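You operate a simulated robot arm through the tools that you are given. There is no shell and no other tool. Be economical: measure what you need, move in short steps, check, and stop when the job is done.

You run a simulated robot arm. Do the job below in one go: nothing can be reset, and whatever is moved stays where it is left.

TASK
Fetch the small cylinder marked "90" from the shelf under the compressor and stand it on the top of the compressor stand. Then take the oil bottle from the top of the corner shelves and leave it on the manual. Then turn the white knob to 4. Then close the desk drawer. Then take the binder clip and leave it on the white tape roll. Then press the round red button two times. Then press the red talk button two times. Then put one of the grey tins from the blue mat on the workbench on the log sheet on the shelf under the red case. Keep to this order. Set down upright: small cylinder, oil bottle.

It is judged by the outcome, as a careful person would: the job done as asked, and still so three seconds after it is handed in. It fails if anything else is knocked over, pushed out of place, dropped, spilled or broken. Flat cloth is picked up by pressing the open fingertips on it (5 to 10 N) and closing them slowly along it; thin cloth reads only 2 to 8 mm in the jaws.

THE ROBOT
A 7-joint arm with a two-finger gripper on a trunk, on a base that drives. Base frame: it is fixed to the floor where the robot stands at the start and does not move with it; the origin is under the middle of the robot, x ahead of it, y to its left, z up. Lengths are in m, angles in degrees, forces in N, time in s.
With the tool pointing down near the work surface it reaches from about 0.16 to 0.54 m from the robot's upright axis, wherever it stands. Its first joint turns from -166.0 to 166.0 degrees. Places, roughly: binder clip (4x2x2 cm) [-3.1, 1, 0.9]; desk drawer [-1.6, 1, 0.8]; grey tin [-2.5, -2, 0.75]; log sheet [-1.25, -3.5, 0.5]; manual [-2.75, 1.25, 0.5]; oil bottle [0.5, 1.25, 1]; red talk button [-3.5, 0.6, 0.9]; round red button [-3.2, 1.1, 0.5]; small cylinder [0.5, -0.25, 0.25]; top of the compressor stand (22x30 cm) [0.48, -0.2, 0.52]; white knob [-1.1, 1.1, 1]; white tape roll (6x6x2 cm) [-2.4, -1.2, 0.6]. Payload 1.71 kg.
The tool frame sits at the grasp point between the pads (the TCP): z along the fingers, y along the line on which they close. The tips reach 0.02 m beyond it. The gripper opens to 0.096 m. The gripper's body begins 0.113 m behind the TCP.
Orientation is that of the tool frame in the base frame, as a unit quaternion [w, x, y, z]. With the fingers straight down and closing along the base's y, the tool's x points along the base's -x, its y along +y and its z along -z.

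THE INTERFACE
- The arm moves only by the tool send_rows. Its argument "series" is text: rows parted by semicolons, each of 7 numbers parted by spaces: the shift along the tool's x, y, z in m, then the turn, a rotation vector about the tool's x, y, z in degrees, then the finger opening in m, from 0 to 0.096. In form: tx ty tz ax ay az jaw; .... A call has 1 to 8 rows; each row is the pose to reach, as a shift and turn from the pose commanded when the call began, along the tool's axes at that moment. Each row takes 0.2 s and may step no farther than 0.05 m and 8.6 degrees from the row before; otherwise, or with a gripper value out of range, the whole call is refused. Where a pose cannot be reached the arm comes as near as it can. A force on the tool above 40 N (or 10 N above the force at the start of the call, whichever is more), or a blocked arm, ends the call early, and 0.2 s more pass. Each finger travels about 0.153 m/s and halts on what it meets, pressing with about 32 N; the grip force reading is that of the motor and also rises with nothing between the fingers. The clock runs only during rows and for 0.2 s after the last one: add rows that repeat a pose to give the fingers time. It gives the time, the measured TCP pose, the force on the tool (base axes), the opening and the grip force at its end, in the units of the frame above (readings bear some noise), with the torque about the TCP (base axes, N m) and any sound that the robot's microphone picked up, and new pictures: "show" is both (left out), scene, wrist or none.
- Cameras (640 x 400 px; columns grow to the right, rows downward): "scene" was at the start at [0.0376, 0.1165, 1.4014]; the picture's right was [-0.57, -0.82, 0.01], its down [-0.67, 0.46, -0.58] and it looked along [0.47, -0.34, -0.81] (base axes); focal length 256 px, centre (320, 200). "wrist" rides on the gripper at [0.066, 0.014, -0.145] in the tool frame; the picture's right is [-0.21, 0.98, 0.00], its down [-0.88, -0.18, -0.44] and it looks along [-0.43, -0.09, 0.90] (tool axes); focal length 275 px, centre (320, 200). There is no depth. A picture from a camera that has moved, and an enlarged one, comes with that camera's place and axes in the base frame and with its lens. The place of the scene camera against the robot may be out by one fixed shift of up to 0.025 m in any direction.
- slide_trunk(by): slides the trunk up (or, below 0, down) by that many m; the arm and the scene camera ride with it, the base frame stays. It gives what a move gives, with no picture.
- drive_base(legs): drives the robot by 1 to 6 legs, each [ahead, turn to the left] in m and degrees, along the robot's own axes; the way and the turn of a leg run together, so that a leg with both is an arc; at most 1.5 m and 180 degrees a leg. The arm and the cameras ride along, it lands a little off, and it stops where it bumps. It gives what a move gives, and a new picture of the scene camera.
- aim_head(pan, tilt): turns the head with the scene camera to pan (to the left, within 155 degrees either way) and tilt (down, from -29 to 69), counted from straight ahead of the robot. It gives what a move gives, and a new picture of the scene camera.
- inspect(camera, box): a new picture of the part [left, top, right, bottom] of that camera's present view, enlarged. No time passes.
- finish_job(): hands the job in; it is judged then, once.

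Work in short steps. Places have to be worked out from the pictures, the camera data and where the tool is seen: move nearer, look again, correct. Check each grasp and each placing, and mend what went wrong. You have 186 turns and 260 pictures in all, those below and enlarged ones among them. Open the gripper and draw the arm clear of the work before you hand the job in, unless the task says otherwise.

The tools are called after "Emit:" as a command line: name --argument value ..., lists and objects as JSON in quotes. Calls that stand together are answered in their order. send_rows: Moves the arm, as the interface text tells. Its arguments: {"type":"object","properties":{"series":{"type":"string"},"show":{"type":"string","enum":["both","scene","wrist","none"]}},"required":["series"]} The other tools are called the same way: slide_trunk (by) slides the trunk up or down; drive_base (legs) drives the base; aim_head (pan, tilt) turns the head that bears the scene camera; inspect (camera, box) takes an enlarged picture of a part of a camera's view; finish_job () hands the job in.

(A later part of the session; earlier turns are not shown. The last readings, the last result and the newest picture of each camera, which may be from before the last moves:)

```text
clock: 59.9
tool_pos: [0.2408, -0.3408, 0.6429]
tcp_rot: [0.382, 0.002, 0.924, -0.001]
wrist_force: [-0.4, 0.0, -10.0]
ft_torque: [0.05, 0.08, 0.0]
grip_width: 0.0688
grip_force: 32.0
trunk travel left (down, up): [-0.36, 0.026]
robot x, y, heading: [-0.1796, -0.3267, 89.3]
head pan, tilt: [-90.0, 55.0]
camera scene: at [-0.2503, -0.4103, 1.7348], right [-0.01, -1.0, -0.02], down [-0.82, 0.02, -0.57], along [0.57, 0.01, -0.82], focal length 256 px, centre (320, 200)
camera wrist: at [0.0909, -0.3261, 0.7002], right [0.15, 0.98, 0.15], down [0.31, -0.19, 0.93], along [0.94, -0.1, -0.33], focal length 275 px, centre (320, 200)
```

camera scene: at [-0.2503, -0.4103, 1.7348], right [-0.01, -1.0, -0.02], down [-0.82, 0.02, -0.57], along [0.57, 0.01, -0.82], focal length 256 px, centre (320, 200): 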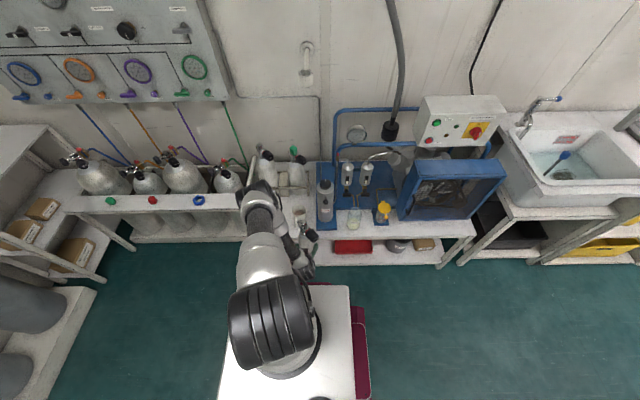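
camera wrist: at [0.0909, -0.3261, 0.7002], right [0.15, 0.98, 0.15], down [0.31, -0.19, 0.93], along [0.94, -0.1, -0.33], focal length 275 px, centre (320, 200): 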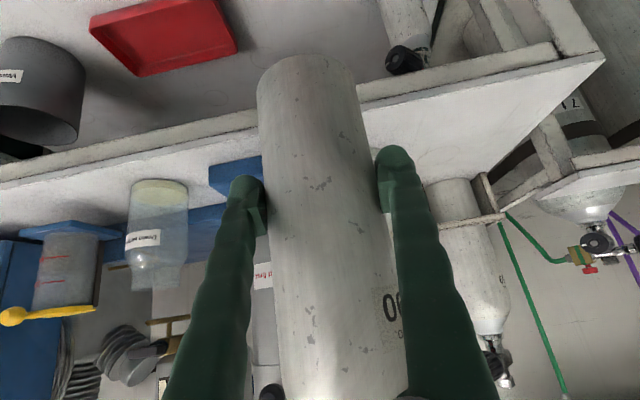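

Emit:
send_rows --series "0 0.048 0 0 0 0 0; 0 0.096 0 0 0 0 0; 0 0.144 0 0 0 0 0; 0 0.19 0 0 0 0 0" --show "both"

```text
clock: 60.9
tool_pos: [0.2392, -0.1429, 0.6399]
tcp_rot: [0.382, 0.0, 0.924, -0.007]
wrist_force: [-0.4, 1.3, -10.2]
ft_torque: [-0.04, 0.04, -0.05]
grip_width: 0.0683
grip_force: 32.2
trunk travel left (down, up): [-0.36, 0.026]
robot x, y, heading: [-0.1805, -0.3251, 89.3]
head pan, tilt: [-90.0, 55.0]
camera scene: at [-0.2496, -0.3407, 1.7369], right [-0.01, -1.0, 0.02], down [-0.82, -0.01, -0.57], along [0.57, -0.02, -0.82], focal length 256 px, centre (320, 200)
camera wrist: at [0.0902, -0.1264, 0.6976], right [0.15, 0.98, 0.13], down [0.31, -0.17, 0.94], along [0.94, -0.1, -0.33], focal length 275 px, centre (320, 200)
```

scene: 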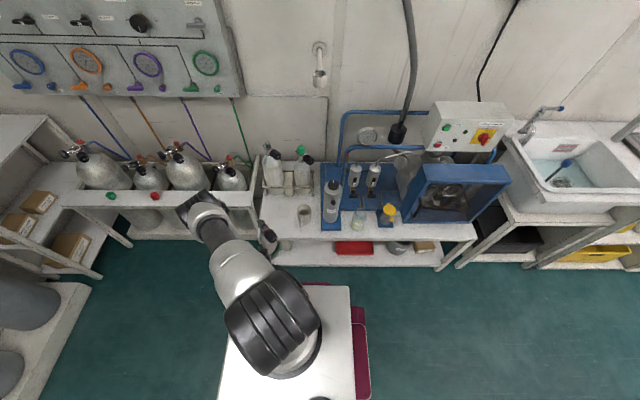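
wrist: 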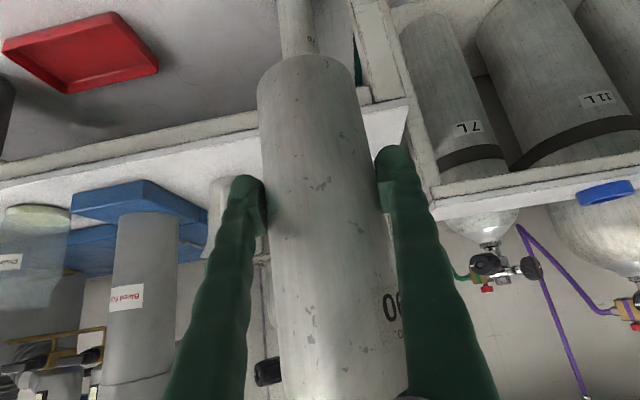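

Emit:
send_rows --series "-0.031 0 0.031 0 0 0 0; -0.062 0 0.062 0 0 0 0; -0.093 0 0.093 0 0 0 0; -0.124 0 0.124 0 0 0 0; -0.1556 0 0.1556 0 0 0 0" --show "both"

```text
clock: 62.1
tool_pos: [0.4594, -0.1493, 0.6372]
tcp_rot: [0.381, 0.001, 0.925, -0.001]
wrist_force: [-0.6, -0.2, -10.9]
ft_torque: [0.03, 0.06, 0.01]
grip_width: 0.0683
grip_force: 32.6
trunk travel left (down, up): [-0.36, 0.026]
robot x, y, heading: [-0.1855, -0.3236, 89.3]
head pan, tilt: [-90.0, 55.0]
camera scene: at [-0.2484, -0.3524, 1.7367], right [-0.01, -1.0, 0.02], down [-0.82, 0.0, -0.57], along [0.57, -0.02, -0.82], focal length 256 px, centre (320, 200)
camera wrist: at [0.3115, -0.1337, 0.6947], right [0.15, 0.98, 0.14], down [0.31, -0.19, 0.93], along [0.94, -0.1, -0.33], focal length 275 px, centre (320, 200)
```

scene: 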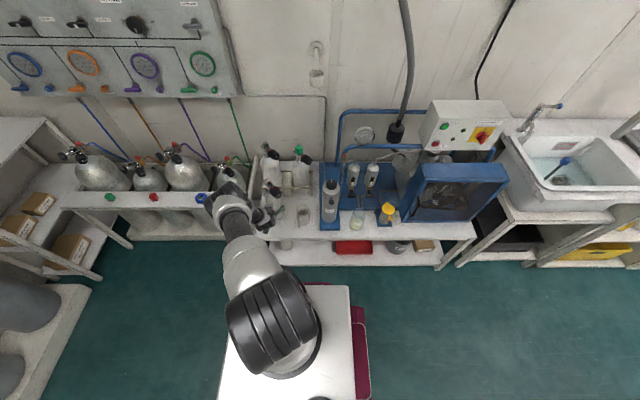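
wrist: 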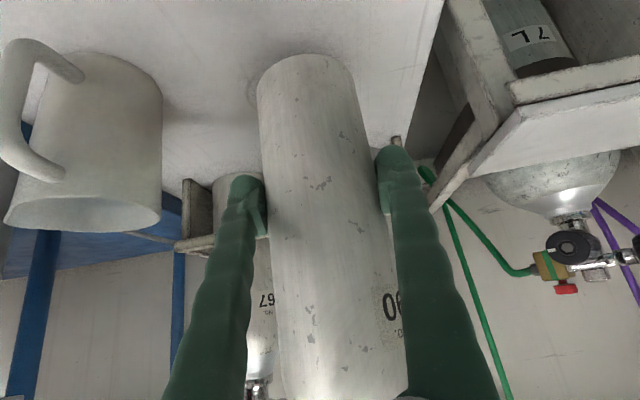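

Clear spot. Lower toward the top.

Emit:
send_rows --series "0.015 0 0.015 0 0 0 0; 0.03 0 0.03 0 0 0 0; 0.033 0 0.033 0 0 0 0" --show "wrist"

```text
clock: 62.9
tool_pos: [0.4624, -0.1474, 0.5963]
tcp_rot: [0.386, 0.003, 0.923, 0.0]
wrist_force: [-5.5, -3.8, 23.1]
ft_torque: [0.04, -0.26, -0.17]
grip_width: 0.0686
grip_force: 32.0
trunk travel left (down, up): [-0.36, 0.026]
robot x, y, heading: [-0.1833, -0.3243, 89.2]
head pan, tilt: [-90.0, 55.0]
camera wrist: at [0.313, -0.1337, 0.6518], right [0.15, 0.98, 0.15], down [0.3, -0.19, 0.94], along [0.94, -0.09, -0.32], focal length 275 px, centre (320, 200)
```

wrist: 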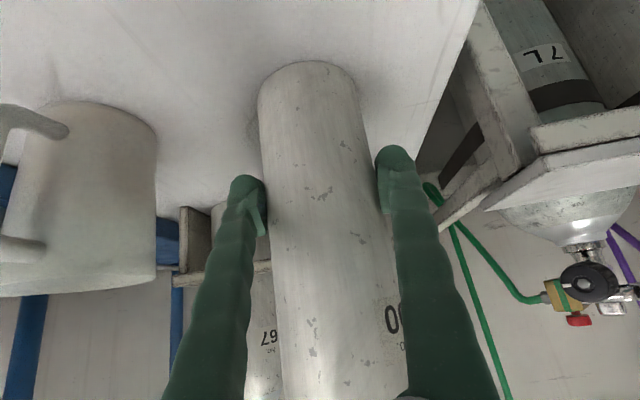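

Seated (contact force). Ease up a few mm and open slowly.

Emit:
send_rows --series "-0.003 0 -0.003 0 0 0 0; -0.003 0 -0.003 0 0 0 0.075; -0.003 0 -0.003 0 0 0 0.085; -0.003 0 -0.003 0 0 0 0.096; -0.003 0 -0.003 0 0 0 0.096" --show "wrist"

```text
clock: 64.1
tool_pos: [0.4599, -0.1489, 0.5967]
tcp_rot: [0.382, 0.002, 0.924, 0.0]
wrist_force: [0.3, -0.8, -0.1]
ft_torque: [-0.03, -0.01, 0.03]
grip_width: 0.0961
grip_force: 0.1
trunk travel left (down, up): [-0.36, 0.026]
robot x, y, heading: [-0.1806, -0.327, 88.8]
head pan, tilt: [-90.0, 55.0]
camera wrist: at [0.3115, -0.1334, 0.654], right [0.15, 0.98, 0.15], down [0.31, -0.19, 0.93], along [0.94, -0.1, -0.33], focal length 275 px, centre (320, 200)
```

wrist: 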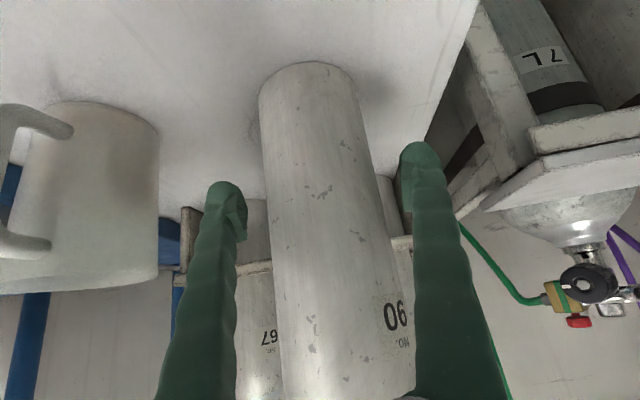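

Emit:
send_rows --series "0.02 0 -0.02 0 0 0 0.096; 0.05 0 -0.05 0 0 0 0.096; 0.08 0 -0.08 0 0 0 0.096; 0.09 0 -0.12 0 0 0 0.096; 0.09 0 -0.16 0 0 0 0.096; 0.09 0 -0.2 0 0 0 0.096" --show "both"

```text
clock: 65.5
tool_pos: [0.2541, -0.1523, 0.6752]
tcp_rot: [0.381, 0.001, 0.924, -0.001]
wrist_force: [-0.2, -0.2, 0.1]
ft_torque: [0.01, -0.03, 0.0]
grip_width: 0.0958
grip_force: 0.0
trunk travel left (down, up): [-0.36, 0.026]
robot x, y, heading: [-0.1816, -0.3286, 89.0]
head pan, tilt: [-90.0, 55.0]
camera scene: at [-0.2508, -0.3527, 1.7367], right [-0.01, -1.0, 0.02], down [-0.82, 0.0, -0.57], along [0.57, -0.02, -0.82], focal length 256 px, centre (320, 200)
camera wrist: at [0.1053, -0.1369, 0.7329], right [0.15, 0.98, 0.14], down [0.31, -0.19, 0.93], along [0.94, -0.1, -0.33], focal length 275 px, centre (320, 200)
```

scene: 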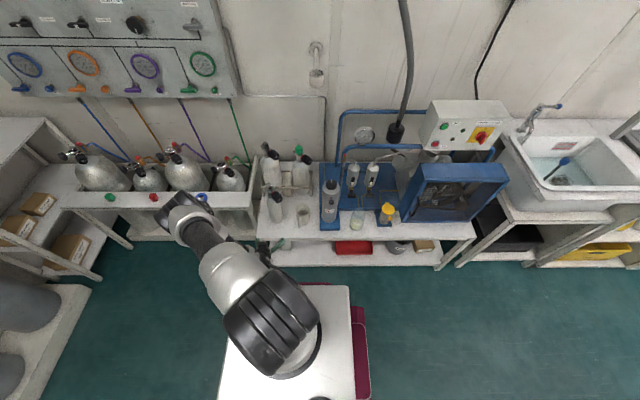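
wrist: 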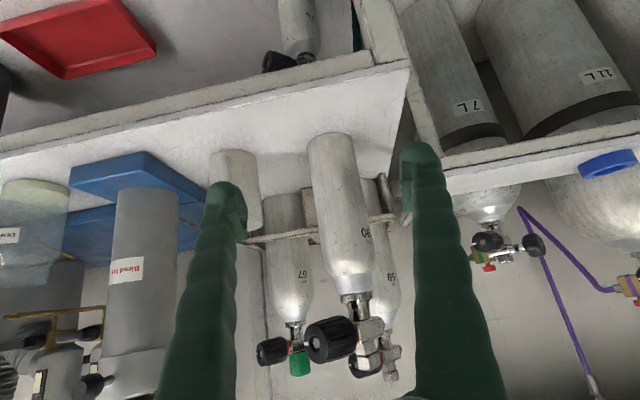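

Cylinder "90" stands on the top. Next the oil bottle, about (0.40, 1.20), shelf top z≈0.85. I tuck/raise the arm facing azimuth ~60° before driving.

Emit:
send_rows --series "-0.005 0.008 -0.036 -5.3 0 -5.3 0.096; -0.01 0.016 -0.072 -10.6 0 -10.6 0.096; -0.016 0.024 -0.108 -15.9 0 -15.9 0.096; -0.021 0.032 -0.144 -21.2 0 -21.2 0.096; -0.027 0.04 -0.18 -26.5 0 -26.5 0.096; -0.032 0.048 -0.215 -31.8 0 -31.8 0.096; -0.037 0.054 -0.25 -37.1 0 -37.1 0.096; -0.043 0.06 -0.285 -42.4 0 -42.4 0.096" --show "scene"

```text
clock: 67.3
tool_pos: [0.1041, -0.079, 0.8903]
tcp_rot: [0.331, -0.46, 0.801, 0.191]
wrist_force: [0.1, 0.7, 0.6]
ft_torque: [-0.02, 0.0, 0.0]
grip_width: 0.096
grip_force: 0.0
out of reach, approached as far as the arm can: row 7, 8
trunk travel left (down, up): [-0.36, 0.026]
robot x, y, heading: [-0.1824, -0.3228, 89.3]
head pan, tilt: [-90.0, 55.0]
camera scene: at [-0.2503, -0.3526, 1.7367], right [-0.01, -1.0, 0.02], down [-0.82, 0.0, -0.57], along [0.57, -0.02, -0.82], focal length 256 px, centre (320, 200)
```

scene: 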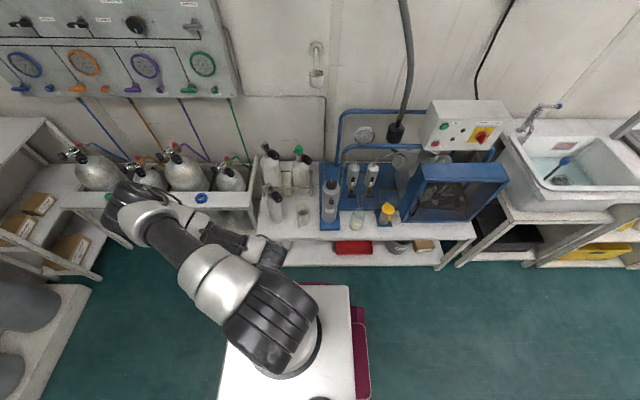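

Emit:
drive_base --legs '[[0, -17], [0.97, 0], [0, 17.5]]'

Emit:
aim_head --pan -30 --tilt 50

```text
clock: 74.7
tool_pos: [0.3694, 0.8375, 0.8909]
tcp_rot: [0.33, -0.472, 0.794, 0.196]
wrist_force: [0.4, 0.4, -0.3]
ft_torque: [-0.02, -0.02, -0.06]
grip_width: 0.096
grip_force: 0.1
trunk travel left (down, up): [-0.36, 0.026]
robot x, y, heading: [0.0928, 0.582, 90.9]
head pan, tilt: [-90.0, 55.0]
camera scene: at [0.0246, 0.5535, 1.7367], right [0.02, -1.0, 0.02], down [-0.82, -0.02, -0.57], along [0.57, 0.0, -0.82], focal length 256 px, centre (320, 200)
```

scene: 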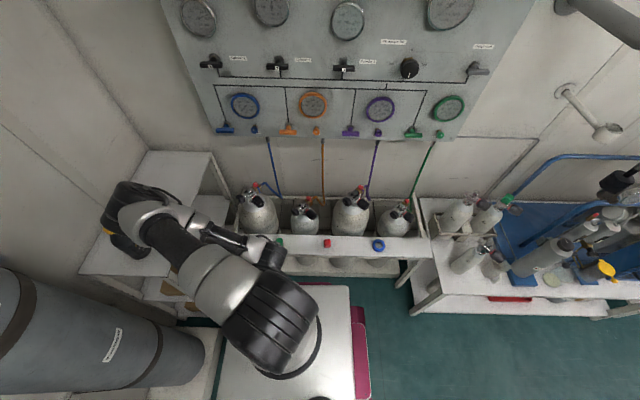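

```text
clock: 76.0
tool_pos: [0.3695, 0.8257, 0.8929]
tcp_rot: [0.332, -0.469, 0.793, 0.202]
wrist_force: [-0.1, -0.3, 0.4]
ft_torque: [0.0, 0.01, -0.01]
grip_width: 0.0961
grip_force: 0.0
trunk travel left (down, up): [-0.36, 0.026]
robot x, y, heading: [0.0931, 0.5767, 91.3]
head pan, tilt: [-30.0, 50.0]
camera scene: at [-0.0095, 0.6197, 1.7421], right [0.87, -0.49, 0.01], down [-0.37, -0.68, -0.63], along [0.31, 0.55, -0.78], focal length 256 px, centre (320, 200)
```

scene: 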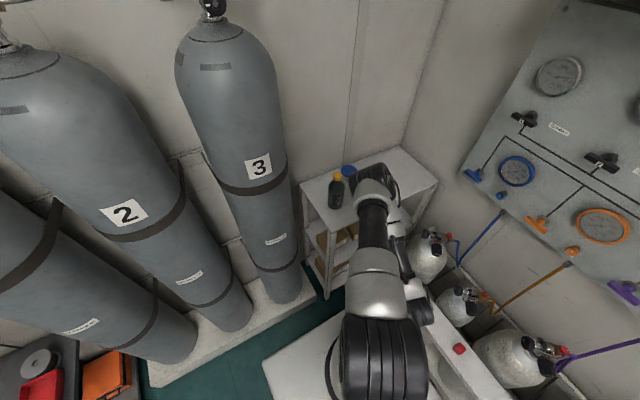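

Emit:
inspect --camera "scene" --box '[280, 140, 440, 240]'

Emit:
inspect --camera "wrist" --box '[0, 0, 640, 400]'

```text
4.00 times, centred on (360, 190) of scene
camera zoom: at [-0.0095, 0.6197, 1.7421], right [0.87, -0.49, 0.01], down [-0.37, -0.68, -0.63], along [0.31, 0.55, -0.78], focal length 1022 px, centre (160, 240)
```

zoom: 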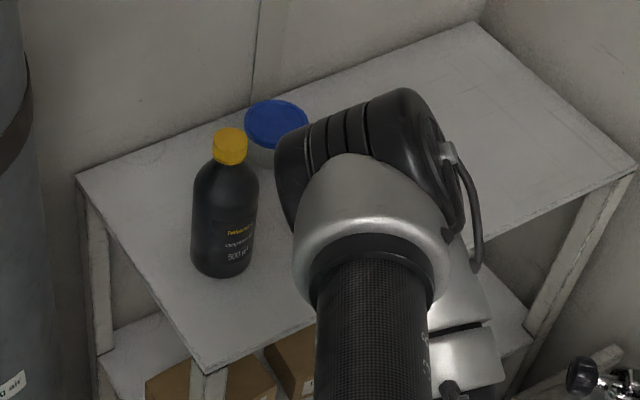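

```text
1.00 times, centred on (320, 200) of wrist (not enlarged: the box is as wide or as high as the picture)
camera zoom: at [0.2855, 0.7007, 0.9486], right [-0.79, 0.59, 0.16], down [0.31, 0.17, 0.94], along [0.53, 0.79, -0.31], focal length 275 px, centre (320, 200)
```

zoom: 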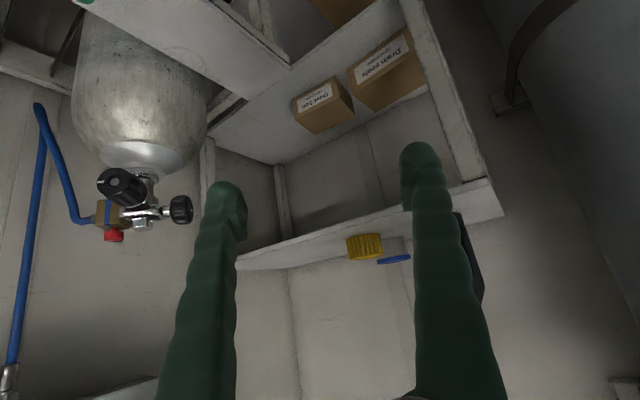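

Bottle centre judged ≈(0.38, 1.19), shelf z≈0.90. I go to a pre-grasp point 0.2 m short of it.

Emit:
send_rows --series "-0.032 0.033 0.003 0 0 0 0.096; -0.065 0.066 0.006 0 0 0 0.096; -0.097 0.098 0.009 0 0 0 0.096; -0.13 0.131 0.012 0 0 0 0.096; -0.162 0.164 0.015 0 0 0 0.096" --show "both"

```text
clock: 77.2
tool_pos: [0.2877, 1.0217, 0.9992]
tcp_rot: [0.334, -0.469, 0.792, 0.204]
wrist_force: [-0.9, -0.4, 0.0]
ft_torque: [0.0, -0.05, -0.02]
grip_width: 0.096
grip_force: 0.0
out of reach, approached as far as the arm can: row 1, 2, 3, 4, 5
trunk travel left (down, up): [-0.36, 0.026]
robot x, y, heading: [0.092, 0.585, 91.1]
head pan, tilt: [-30.0, 50.0]
camera scene: at [-0.0116, 0.6191, 1.742], right [0.87, -0.48, 0.01], down [-0.37, -0.68, -0.63], along [0.31, 0.55, -0.77], focal length 256 px, centre (320, 200)
camera wrist: at [0.2035, 0.8964, 1.0535], right [-0.79, 0.59, 0.16], down [0.31, 0.16, 0.94], along [0.53, 0.79, -0.31], focal length 275 px, centre (320, 200)
```

scene: 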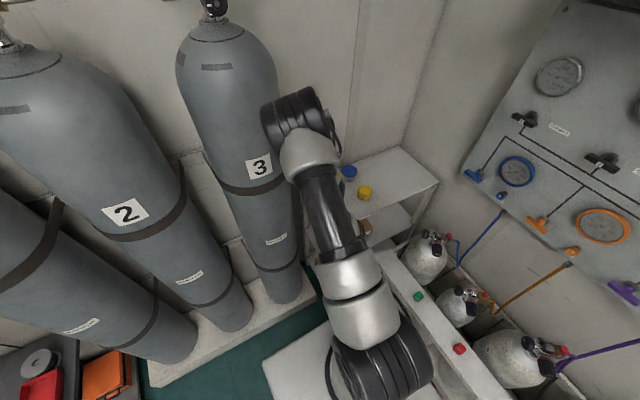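
wrist: 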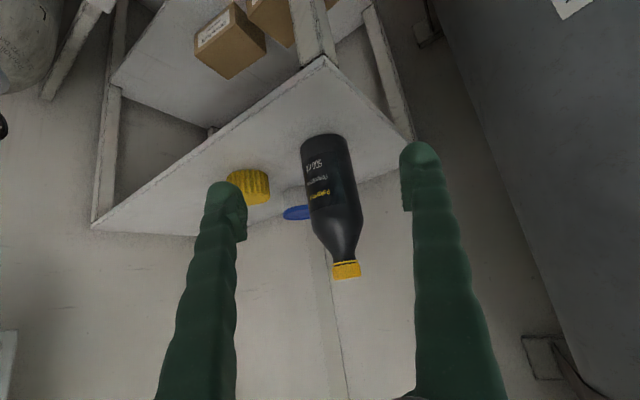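

Triangulated: bottle centre ≈(0.388, 1.197), shelf z≈0.86. Advance most of the way.

Emit:
send_rows --series "-0.02 -0.001 0.039 0 0 0 0.096; -0.04 -0.002 0.078 0 0 0 0.096; -0.06 -0.003 0.117 0 0 0 0.096" --show "both"

```text
clock: 78.0
tool_pos: [0.3494, 1.1293, 0.9581]
tcp_rot: [0.332, -0.47, 0.792, 0.203]
wrist_force: [0.0, -0.6, -0.2]
ft_torque: [-0.02, -0.01, -0.01]
grip_width: 0.0959
grip_force: 0.1
trunk travel left (down, up): [-0.36, 0.026]
robot x, y, heading: [0.0942, 0.5819, 91.0]
head pan, tilt: [-30.0, 50.0]
camera scene: at [-0.0092, 0.6207, 1.7421], right [0.87, -0.48, 0.01], down [-0.37, -0.68, -0.63], along [0.31, 0.55, -0.78], focal length 256 px, centre (320, 200)
camera wrist: at [0.2664, 1.0043, 1.0139], right [-0.79, 0.59, 0.16], down [0.31, 0.17, 0.94], along [0.53, 0.79, -0.32], focal length 275 px, centre (320, 200)
```

scene: 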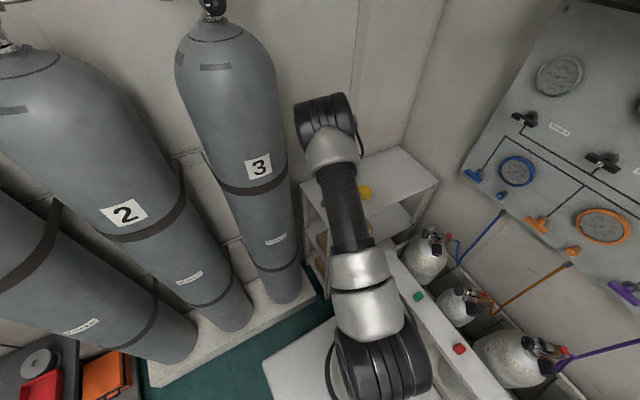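
wrist: 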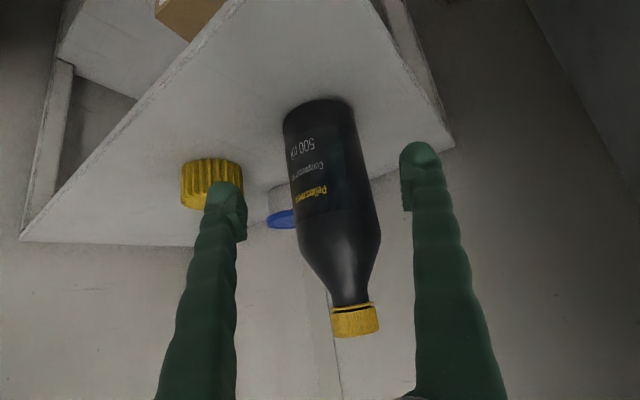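

Emit:
send_rows --series "-0.022 0.001 0.039 0 0 0 0.096; -0.044 0.002 0.078 0 0 0 0.096" --show "wrist"

```text
clock: 78.6
tool_pos: [0.3889, 1.2022, 0.9371]
tcp_rot: [0.331, -0.47, 0.793, 0.202]
wrist_force: [-0.1, -0.8, 0.2]
ft_torque: [-0.01, 0.01, 0.02]
grip_width: 0.0961
grip_force: 0.0
trunk travel left (down, up): [-0.36, 0.026]
robot x, y, heading: [0.0938, 0.5827, 90.8]
head pan, tilt: [-30.0, 50.0]
camera wrist: at [0.3059, 1.0784, 0.9923], right [-0.79, 0.59, 0.16], down [0.31, 0.17, 0.94], along [0.53, 0.79, -0.32], focal length 275 px, centre (320, 200)
```

wrist: 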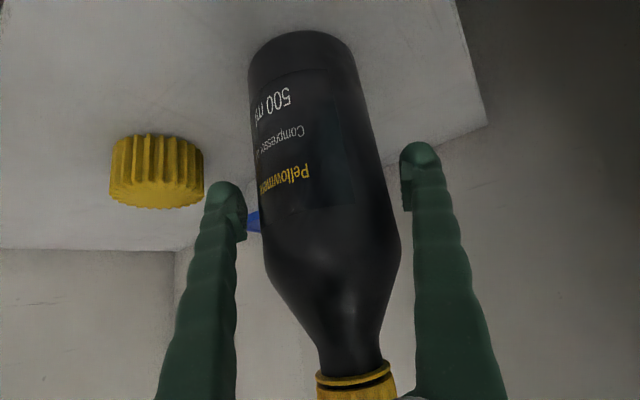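

Emit:
send_rows --series "-0.006 0 0.006 0 0 0 0.096; -0.006 0 0.006 0 0 0 0.06; -0.006 0 0.006 0 0 0 0.02; -0.006 0 0.006 0 0 0 0; -0.006 0 0.006 0 0 0 0" --show "none"

Emit:
send_rows --series "-0.011 0 -0.011 0 0 0 0; -0.022 0 -0.022 0 0 0 0; -0.022 0 -0.022 0 0 0 0" --show "wrist"

```text
clock: 79.8
tool_pos: [0.3925, 1.2115, 0.9374]
tcp_rot: [0.331, -0.47, 0.793, 0.202]
wrist_force: [0.8, 1.0, 0.8]
ft_torque: [0.09, -0.14, 0.02]
grip_width: 0.0754
grip_force: 32.1
trunk travel left (down, up): [-0.36, 0.026]
robot x, y, heading: [0.0933, 0.5841, 91.0]
head pan, tilt: [-30.0, 50.0]
```

```text
clock: 80.6
tool_pos: [0.3935, 1.2111, 0.9673]
tcp_rot: [0.332, -0.47, 0.792, 0.203]
wrist_force: [-0.1, 0.8, -4.7]
ft_torque: [0.07, -0.04, -0.01]
grip_width: 0.0754
grip_force: 32.1
trunk travel left (down, up): [-0.36, 0.026]
robot x, y, heading: [0.0919, 0.5819, 90.9]
head pan, tilt: [-30.0, 50.0]
camera wrist: at [0.31, 1.0864, 1.022], right [-0.79, 0.59, 0.16], down [0.31, 0.17, 0.94], along [0.53, 0.79, -0.32], focal length 275 px, centre (320, 200)
```

wrist: 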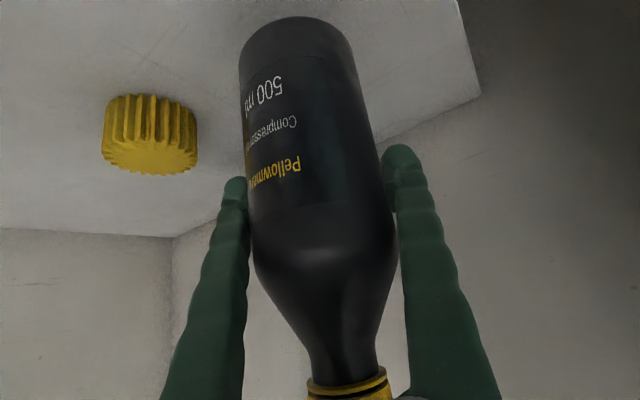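

Held. Lift and draw back clear of the shelf.

Emit:
send_rows --series "0.02 0 -0.04 0 0 0 0; 0.046 0 -0.072 0 0 0 0; 0.073 0 -0.104 0 0 0 0; 0.1 0 -0.135 0 0 0 0; 0.128 0 -0.166 0 0 0 0; 0.156 0 -0.198 0 0 0 0" --show "none"

Emit:
aim_head --pan 60 --tilt 30

```text
clock: 82.0
tool_pos: [0.2819, 1.0188, 0.9845]
tcp_rot: [0.333, -0.47, 0.791, 0.206]
wrist_force: [0.0, 0.5, -4.9]
ft_torque: [0.07, -0.06, -0.01]
grip_width: 0.0754
grip_force: 31.8
out of reach, approached as far as the arm can: row 6
trunk travel left (down, up): [-0.36, 0.026]
robot x, y, heading: [0.0933, 0.5808, 91.1]
head pan, tilt: [-30.0, 50.0]
```

```text
clock: 83.7
tool_pos: [0.2824, 1.0171, 0.9844]
tcp_rot: [0.334, -0.469, 0.792, 0.205]
wrist_force: [0.7, -0.6, -5.1]
ft_torque: [0.07, -0.03, 0.02]
grip_width: 0.0753
grip_force: 32.0
trunk travel left (down, up): [-0.36, 0.026]
robot x, y, heading: [0.094, 0.5813, 90.7]
head pan, tilt: [60.0, 30.0]
camera scene: at [-0.1261, 0.5972, 1.772], right [0.49, 0.87, -0.01], down [0.44, -0.26, -0.86], along [-0.76, 0.41, -0.51], focal length 256 px, centre (320, 200)
```

scene: 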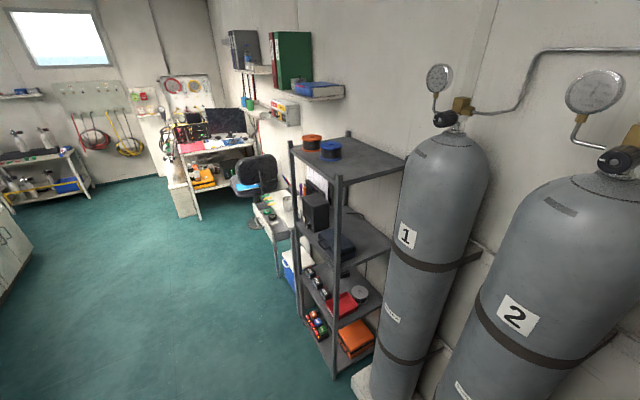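

Emit:
inspect --camera "scene" --box '[150, 80, 330, 240]'

Emit:
inspect --camera "scene" --box '[280, 130, 410, 300]'

```text
2.50 times, centred on (240, 160) of scene
camera zoom: at [-0.1261, 0.5972, 1.772], right [0.49, 0.87, -0.01], down [0.44, -0.26, -0.86], along [-0.76, 0.41, -0.51], focal length 639 px, centre (520, 300)
```

zoom: 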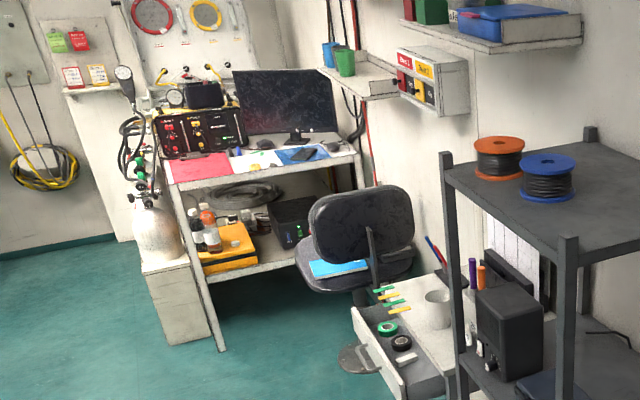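

```text
2.35 times, centred on (345, 215) of scene
camera zoom: at [-0.1261, 0.5972, 1.772], right [0.49, 0.87, -0.01], down [0.44, -0.26, -0.86], along [-0.76, 0.41, -0.51], focal length 602 px, centre (261, 165)
```

zoom: 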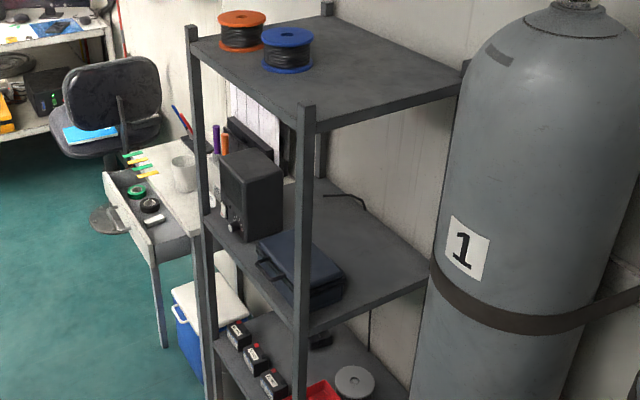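

Bottle held. I back off and drive along the lane toward the chair where the cyan manual lies, then look.

Emit:
drive_base --legs '[[-0.28, 0], [0, 89], [1.2, 0], [0.8, 0]]'

Emit:
aim_head --pan -50 --tilt 45

```text
clock: 100.4
tool_pos: [-2.3045, 0.4189, 0.985]
tcp_rot: [-0.087, 0.894, -0.22, -0.381]
wrist_force: [-1.0, -0.5, -5.1]
ft_torque: [0.03, 0.06, 0.01]
grip_width: 0.0752
grip_force: 32.0
trunk travel left (down, up): [-0.36, 0.026]
robot x, y, heading: [-1.8662, 0.2356, -177.8]
head pan, tilt: [60.0, 30.0]
camera scene: at [-1.8593, 0.0073, 1.772], right [-0.88, 0.47, -0.02], down [0.25, 0.44, -0.86], along [-0.4, -0.77, -0.51], focal length 256 px, centre (320, 200)
```

scene: 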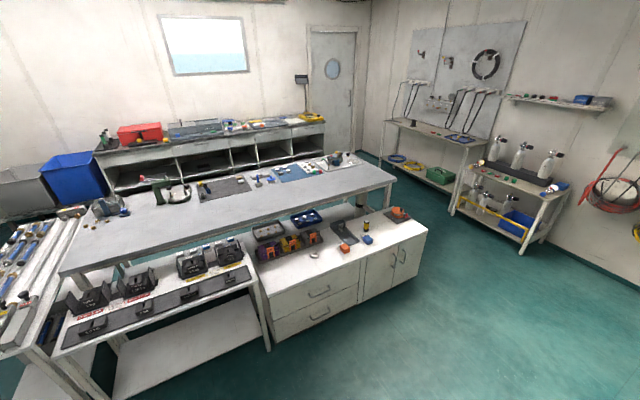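

```text
clock: 102.3
tool_pos: [-2.3106, 0.4256, 0.9949]
tcp_rot: [-0.087, 0.882, -0.217, -0.408]
wrist_force: [-0.2, 0.1, -5.8]
ft_torque: [0.05, 0.08, -0.01]
grip_width: 0.0755
grip_force: 31.7
trunk travel left (down, up): [-0.36, 0.026]
robot x, y, heading: [-1.8643, 0.235, -177.7]
head pan, tilt: [-50.0, 45.0]
camera scene: at [-1.8701, 0.1475, 1.7492], right [0.74, 0.67, 0.01], down [0.49, -0.52, -0.7], along [-0.46, 0.52, -0.71], focal length 256 px, centre (320, 200)
```

scene: 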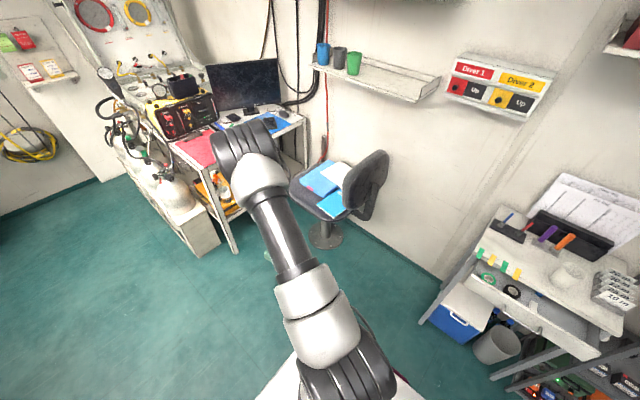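

Emit:
inspect --camera "scene" --box '[270, 140, 400, 240]'

Emit:
inspect --camera "scene" --box '[90, 40, 320, 200]'

```text
4.00 times, centred on (335, 190) of scene
camera zoom: at [-1.8701, 0.1475, 1.7492], right [0.74, 0.67, 0.01], down [0.49, -0.52, -0.7], along [-0.46, 0.52, -0.71], focal length 1022 px, centre (260, 240)
```

zoom: 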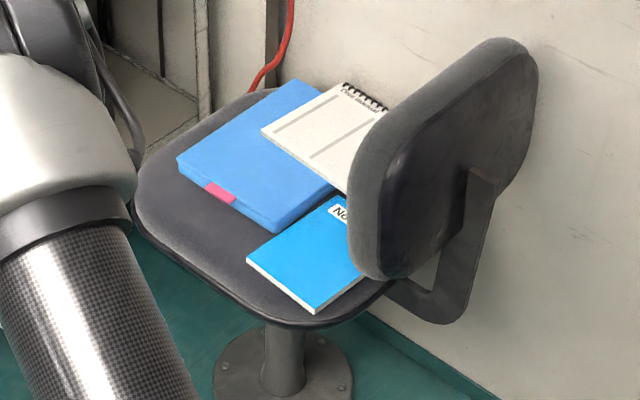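

```text
2.50 times, centred on (205, 120) of scene
camera zoom: at [-1.8701, 0.1475, 1.7492], right [0.74, 0.67, 0.01], down [0.49, -0.52, -0.7], along [-0.46, 0.52, -0.71], focal length 639 px, centre (608, 400)
```

zoom: 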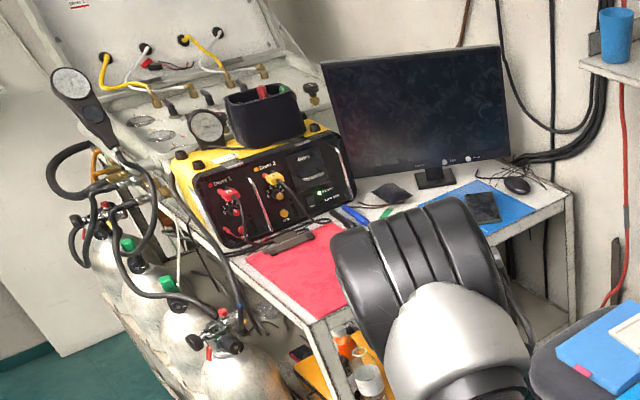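

Emit:
inspect --camera "scene" --box '[335, 180, 365, 200]'

Emit:
inspect --camera "scene" --box '[310, 155, 375, 200]'

```text
16.00 times, centred on (350, 190) of scene
camera zoom: at [-1.8701, 0.1475, 1.7492], right [0.74, 0.67, 0.01], down [0.49, -0.52, -0.7], along [-0.46, 0.52, -0.71], focal length 4090 px, centre (-160, 360)
```

zoom: 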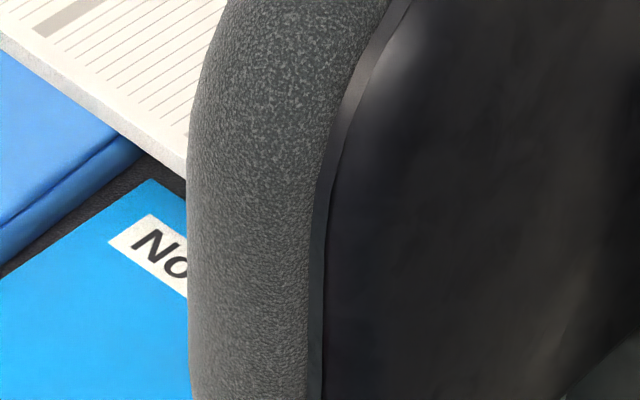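

```text
8.89 times, centred on (342, 178) of scene
camera zoom: at [-1.8701, 0.1475, 1.7492], right [0.74, 0.67, 0.01], down [0.49, -0.52, -0.7], along [-0.46, 0.52, -0.71], focal length 2272 px, centre (120, 400)
```

zoom: 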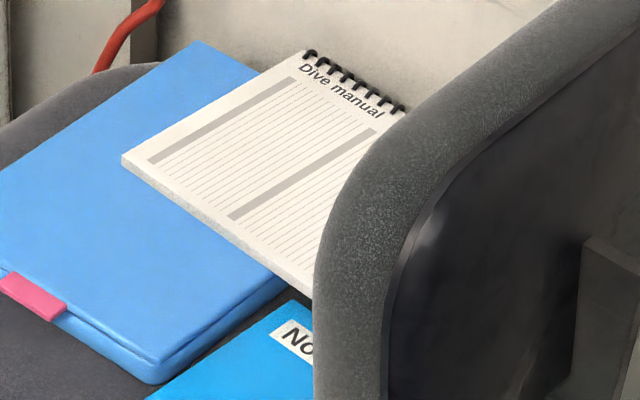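

The spiral pad is labelled "Dive manual", at ≈(-2.75, 1.32), partly on the chair's rear. I drive to face it from the south.

Emit:
drive_base --legs '[[0.7, 0], [0, -70], [0.4, 0]]'

Emit:
aim_head --pan -15 --tilt 55

```text
clock: 112.3
tool_pos: [-2.6698, 1.0632, 0.9858]
tcp_rot: [0.294, -0.592, 0.704, 0.26]
wrist_force: [0.4, 0.5, -5.1]
ft_torque: [0.08, -0.05, 0.0]
grip_width: 0.0754
grip_force: 31.9
trunk travel left (down, up): [-0.36, 0.026]
robot x, y, heading: [-2.7095, 0.5849, 110.3]
head pan, tilt: [-50.0, 45.0]
camera scene: at [-2.7894, 0.5827, 1.7492], right [0.87, -0.5, 0.01], down [-0.35, -0.63, -0.7], along [0.36, 0.6, -0.72], focal length 256 px, centre (320, 200)
```

scene: 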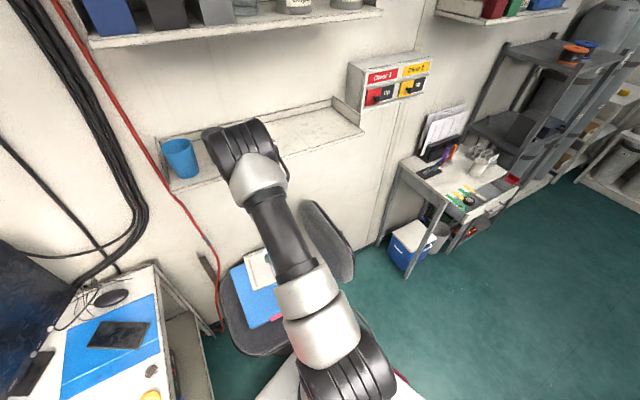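

```text
clock: 113.3
tool_pos: [-2.6635, 1.0723, 0.9977]
tcp_rot: [0.31, -0.585, 0.694, 0.283]
wrist_force: [-0.4, -0.1, -4.7]
ft_torque: [0.09, -0.02, -0.01]
grip_width: 0.0753
grip_force: 32.4
trunk travel left (down, up): [-0.36, 0.026]
robot x, y, heading: [-2.7095, 0.5875, 110.5]
head pan, tilt: [-15.0, 55.0]
camera scene: at [-2.8351, 0.5819, 1.7356], right [1.0, 0.09, 0.0], down [0.08, -0.82, -0.56], along [-0.05, 0.56, -0.83], focal length 256 px, centre (320, 200)
```

scene: 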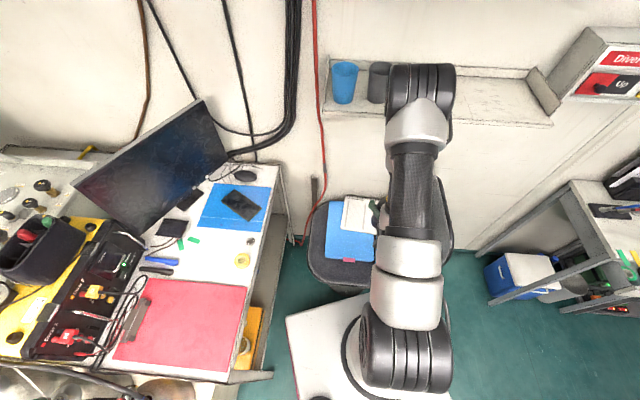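

Emit:
inspect --camera "scene" --box '[290, 170, 450, 290]'

Emit:
inspect --camera "wrist" --box '[0, 0, 640, 400]'

```text
3.33 times, centred on (370, 230) of scene
camera zoom: at [-2.8351, 0.5819, 1.7356], right [1.0, 0.09, 0.0], down [0.08, -0.82, -0.56], along [-0.05, 0.56, -0.83], focal length 852 px, centre (153, 100)
```

zoom: 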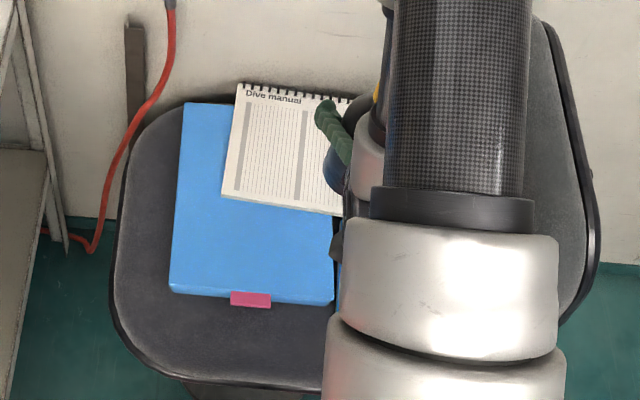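

```text
1.00 times, centred on (320, 200) of wrist (not enlarged: the box is as wide or as high as the picture)
camera zoom: at [-2.7001, 0.9224, 1.0421], right [-0.94, 0.28, 0.19], down [0.25, 0.19, 0.95], along [0.23, 0.94, -0.25], focal length 275 px, centre (320, 200)
```

zoom: 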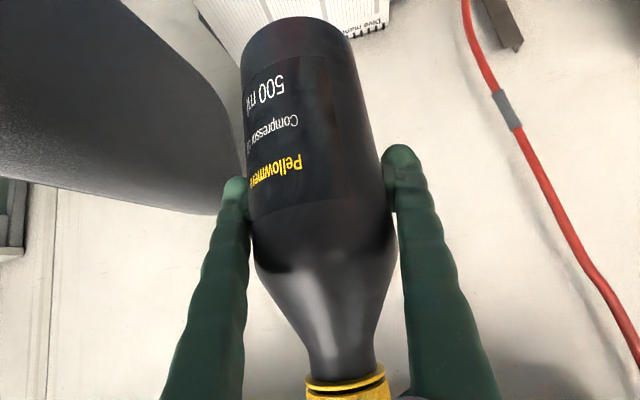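

Three views agree: manual top z≈0.60, centre ≈(-2.695, 1.285). I move the bottle over it, correcting a 4° lean.

Emit:
send_rows --series "0.008 0.01 0.048 0.5 1 0 0; 0.017 0.021 0.095 1 2 0 0; 0.025 0.031 0.142 1.5 3 0 0; 0.034 0.042 0.19 1.9 3.9 0 0" --show "both"

```text
clock: 114.3
tool_pos: [-2.6945, 1.1707, 0.8422]
tcp_rot: [0.283, -0.592, 0.717, 0.236]
wrist_force: [-0.3, 0.0, -4.9]
ft_torque: [0.08, -0.02, 0.0]
grip_width: 0.0755
grip_force: 32.3
trunk travel left (down, up): [-0.36, 0.026]
robot x, y, heading: [-2.7084, 0.5849, 110.0]
head pan, tilt: [-15.0, 55.0]
camera scene: at [-2.836, 0.583, 1.7354], right [1.0, 0.09, 0.0], down [0.08, -0.83, -0.56], along [-0.05, 0.56, -0.83], focal length 256 px, centre (320, 200)
camera wrist: at [-2.7352, 1.0288, 0.9047], right [-0.93, 0.33, 0.14], down [0.25, 0.29, 0.92], along [0.26, 0.9, -0.36], focal length 275 px, centre (320, 200)
```

scene: 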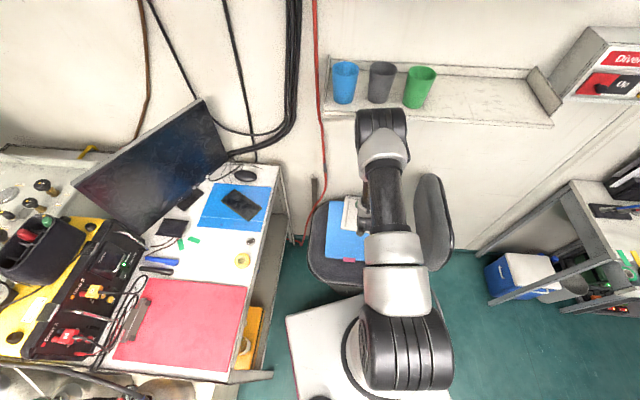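
wrist: 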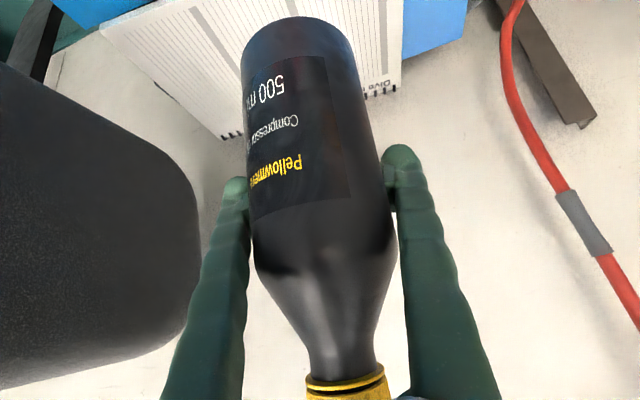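

Emit:
send_rows --series "-0.003 0.004 0.044 0 -0.6 0 0; -0.005 0.007 0.088 0 -1.2 0 0; -0.008 0.011 0.133 0 -1.8 0 0; -0.01 0.0145 0.177 0 -2.4 0 0" --show "both"

```text
clock: 115.3
tool_pos: [-2.6833, 1.3022, 0.718]
tcp_rot: [0.297, -0.587, 0.711, 0.247]
wrist_force: [-0.5, 0.3, -4.7]
ft_torque: [0.07, -0.02, 0.02]
grip_width: 0.0754
grip_force: 31.6
trunk travel left (down, up): [-0.36, 0.026]
robot x, y, heading: [-2.7068, 0.5853, 110.2]
head pan, tilt: [-15.0, 55.0]
camera scene: at [-2.8354, 0.5829, 1.7355], right [1.0, 0.09, 0.0], down [0.08, -0.83, -0.56], along [-0.05, 0.56, -0.83], focal length 256 px, centre (320, 200)
camera wrist: at [-2.7249, 1.1582, 0.7744], right [-0.93, 0.32, 0.15], down [0.24, 0.26, 0.94], along [0.26, 0.91, -0.32], focal length 275 px, centre (320, 200)
```

scene: 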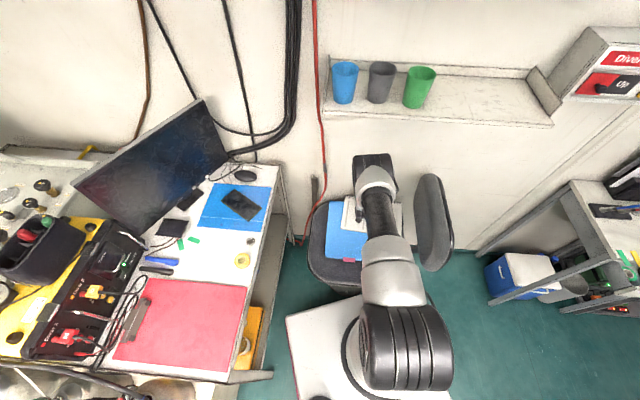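
wrist: 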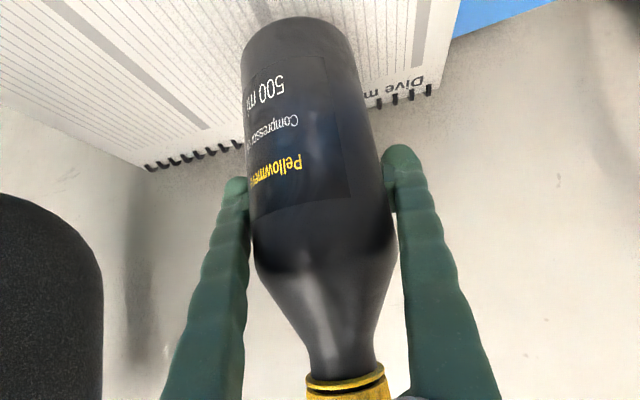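

Over the manual and upright. Lower gently.

Emit:
send_rows --series "0.009 0 0.009 0 0 0 0; 0.018 0 0.018 0 0 0 0; 0.025 0 0.025 0 0 0 0" --show "wrist"

```text
clock: 116.2
tool_pos: [-2.6837, 1.3043, 0.6859]
tcp_rot: [0.299, -0.588, 0.708, 0.252]
wrist_force: [1.8, 8.9, 22.7]
ft_torque: [0.04, 0.0, 0.08]
grip_width: 0.0764
grip_force: 32.0
trunk travel left (down, up): [-0.36, 0.026]
robot x, y, heading: [-2.7093, 0.5863, 110.3]
head pan, tilt: [-15.0, 55.0]
camera wrist: at [-2.7249, 1.1602, 0.7388], right [-0.93, 0.32, 0.15], down [0.24, 0.25, 0.94], along [0.26, 0.91, -0.31], focal length 275 px, centre (320, 200)
```

wrist: 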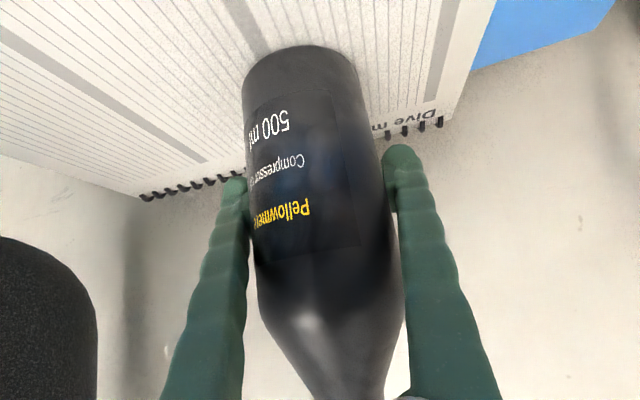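

Emit:
send_rows --series "-0.004 0 -0.004 0 0 0 0; -0.004 0 -0.004 0 0 0 0.08; -0.004 0 -0.004 0 0 0 0.088; -0.004 0 -0.004 0 0 0 0.096; -0.004 0 -0.004 0 0 0 0.096" --show "wrist"

```text
clock: 117.3
tool_pos: [-2.6836, 1.301, 0.688]
tcp_rot: [0.297, -0.588, 0.71, 0.249]
wrist_force: [0.2, 0.3, 0.1]
ft_torque: [-0.01, -0.04, 0.0]
grip_width: 0.0959
grip_force: 0.1
trunk travel left (down, up): [-0.36, 0.026]
robot x, y, heading: [-2.7088, 0.5857, 110.0]
head pan, tilt: [-15.0, 55.0]
camera wrist: at [-2.7248, 1.1565, 0.7431], right [-0.93, 0.32, 0.15], down [0.24, 0.26, 0.94], along [0.26, 0.91, -0.32], focal length 275 px, centre (320, 200)
```

wrist: 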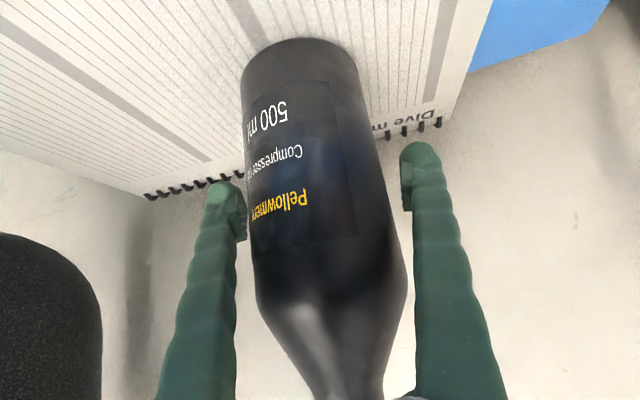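

Bottle stands on the manual. Withdraw backwards then up.

Emit:
send_rows --series "0.02 0 -0.02 0 0 0 0.096; 0.045 0 -0.045 0 0 0 0.096; 0.055 0 -0.09 0 0 0 0.096; 0.055 0 -0.138 0 0 0 0.096; 0.04 0 -0.185 0 0 0 0.096; 0.02 0 -0.23 0 0 0 0.096; 0 0 -0.275 0 0 0 0.096" --show "both"

```text
clock: 119.0
tool_pos: [-2.7189, 1.1042, 0.8828]
tcp_rot: [0.298, -0.588, 0.71, 0.249]
wrist_force: [-0.6, -0.1, 0.4]
ft_torque: [0.0, -0.02, -0.02]
grip_width: 0.0963
grip_force: 0.0
trunk travel left (down, up): [-0.36, 0.026]
robot x, y, heading: [-2.7102, 0.5895, 110.4]
head pan, tilt: [-15.0, 55.0]
camera scene: at [-2.8357, 0.5803, 1.7356], right [1.0, 0.09, 0.0], down [0.08, -0.82, -0.56], along [-0.05, 0.56, -0.83], focal length 256 px, centre (320, 200)
camera wrist: at [-2.7606, 0.9613, 0.9377], right [-0.93, 0.32, 0.15], down [0.24, 0.25, 0.94], along [0.27, 0.91, -0.32], focal length 275 px, centre (320, 200)
```

scene: 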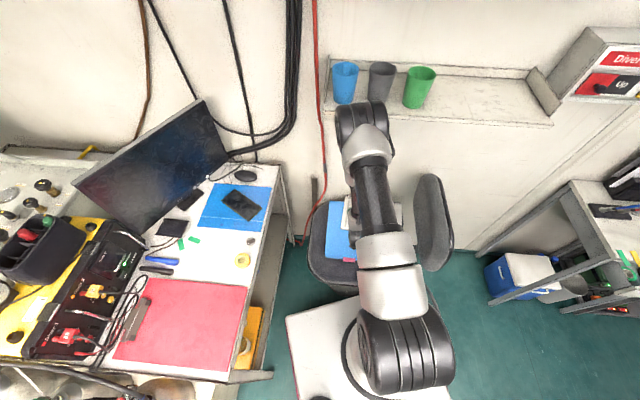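
wrist: 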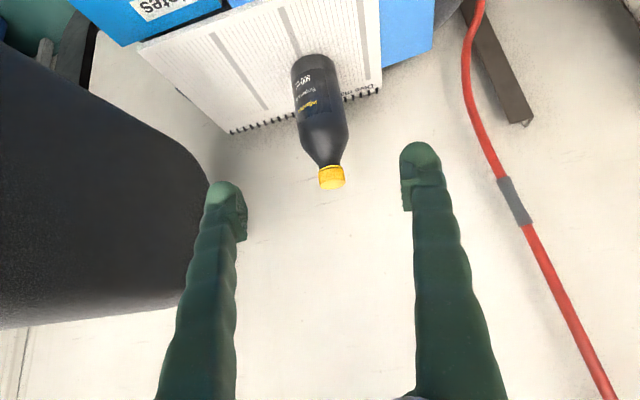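

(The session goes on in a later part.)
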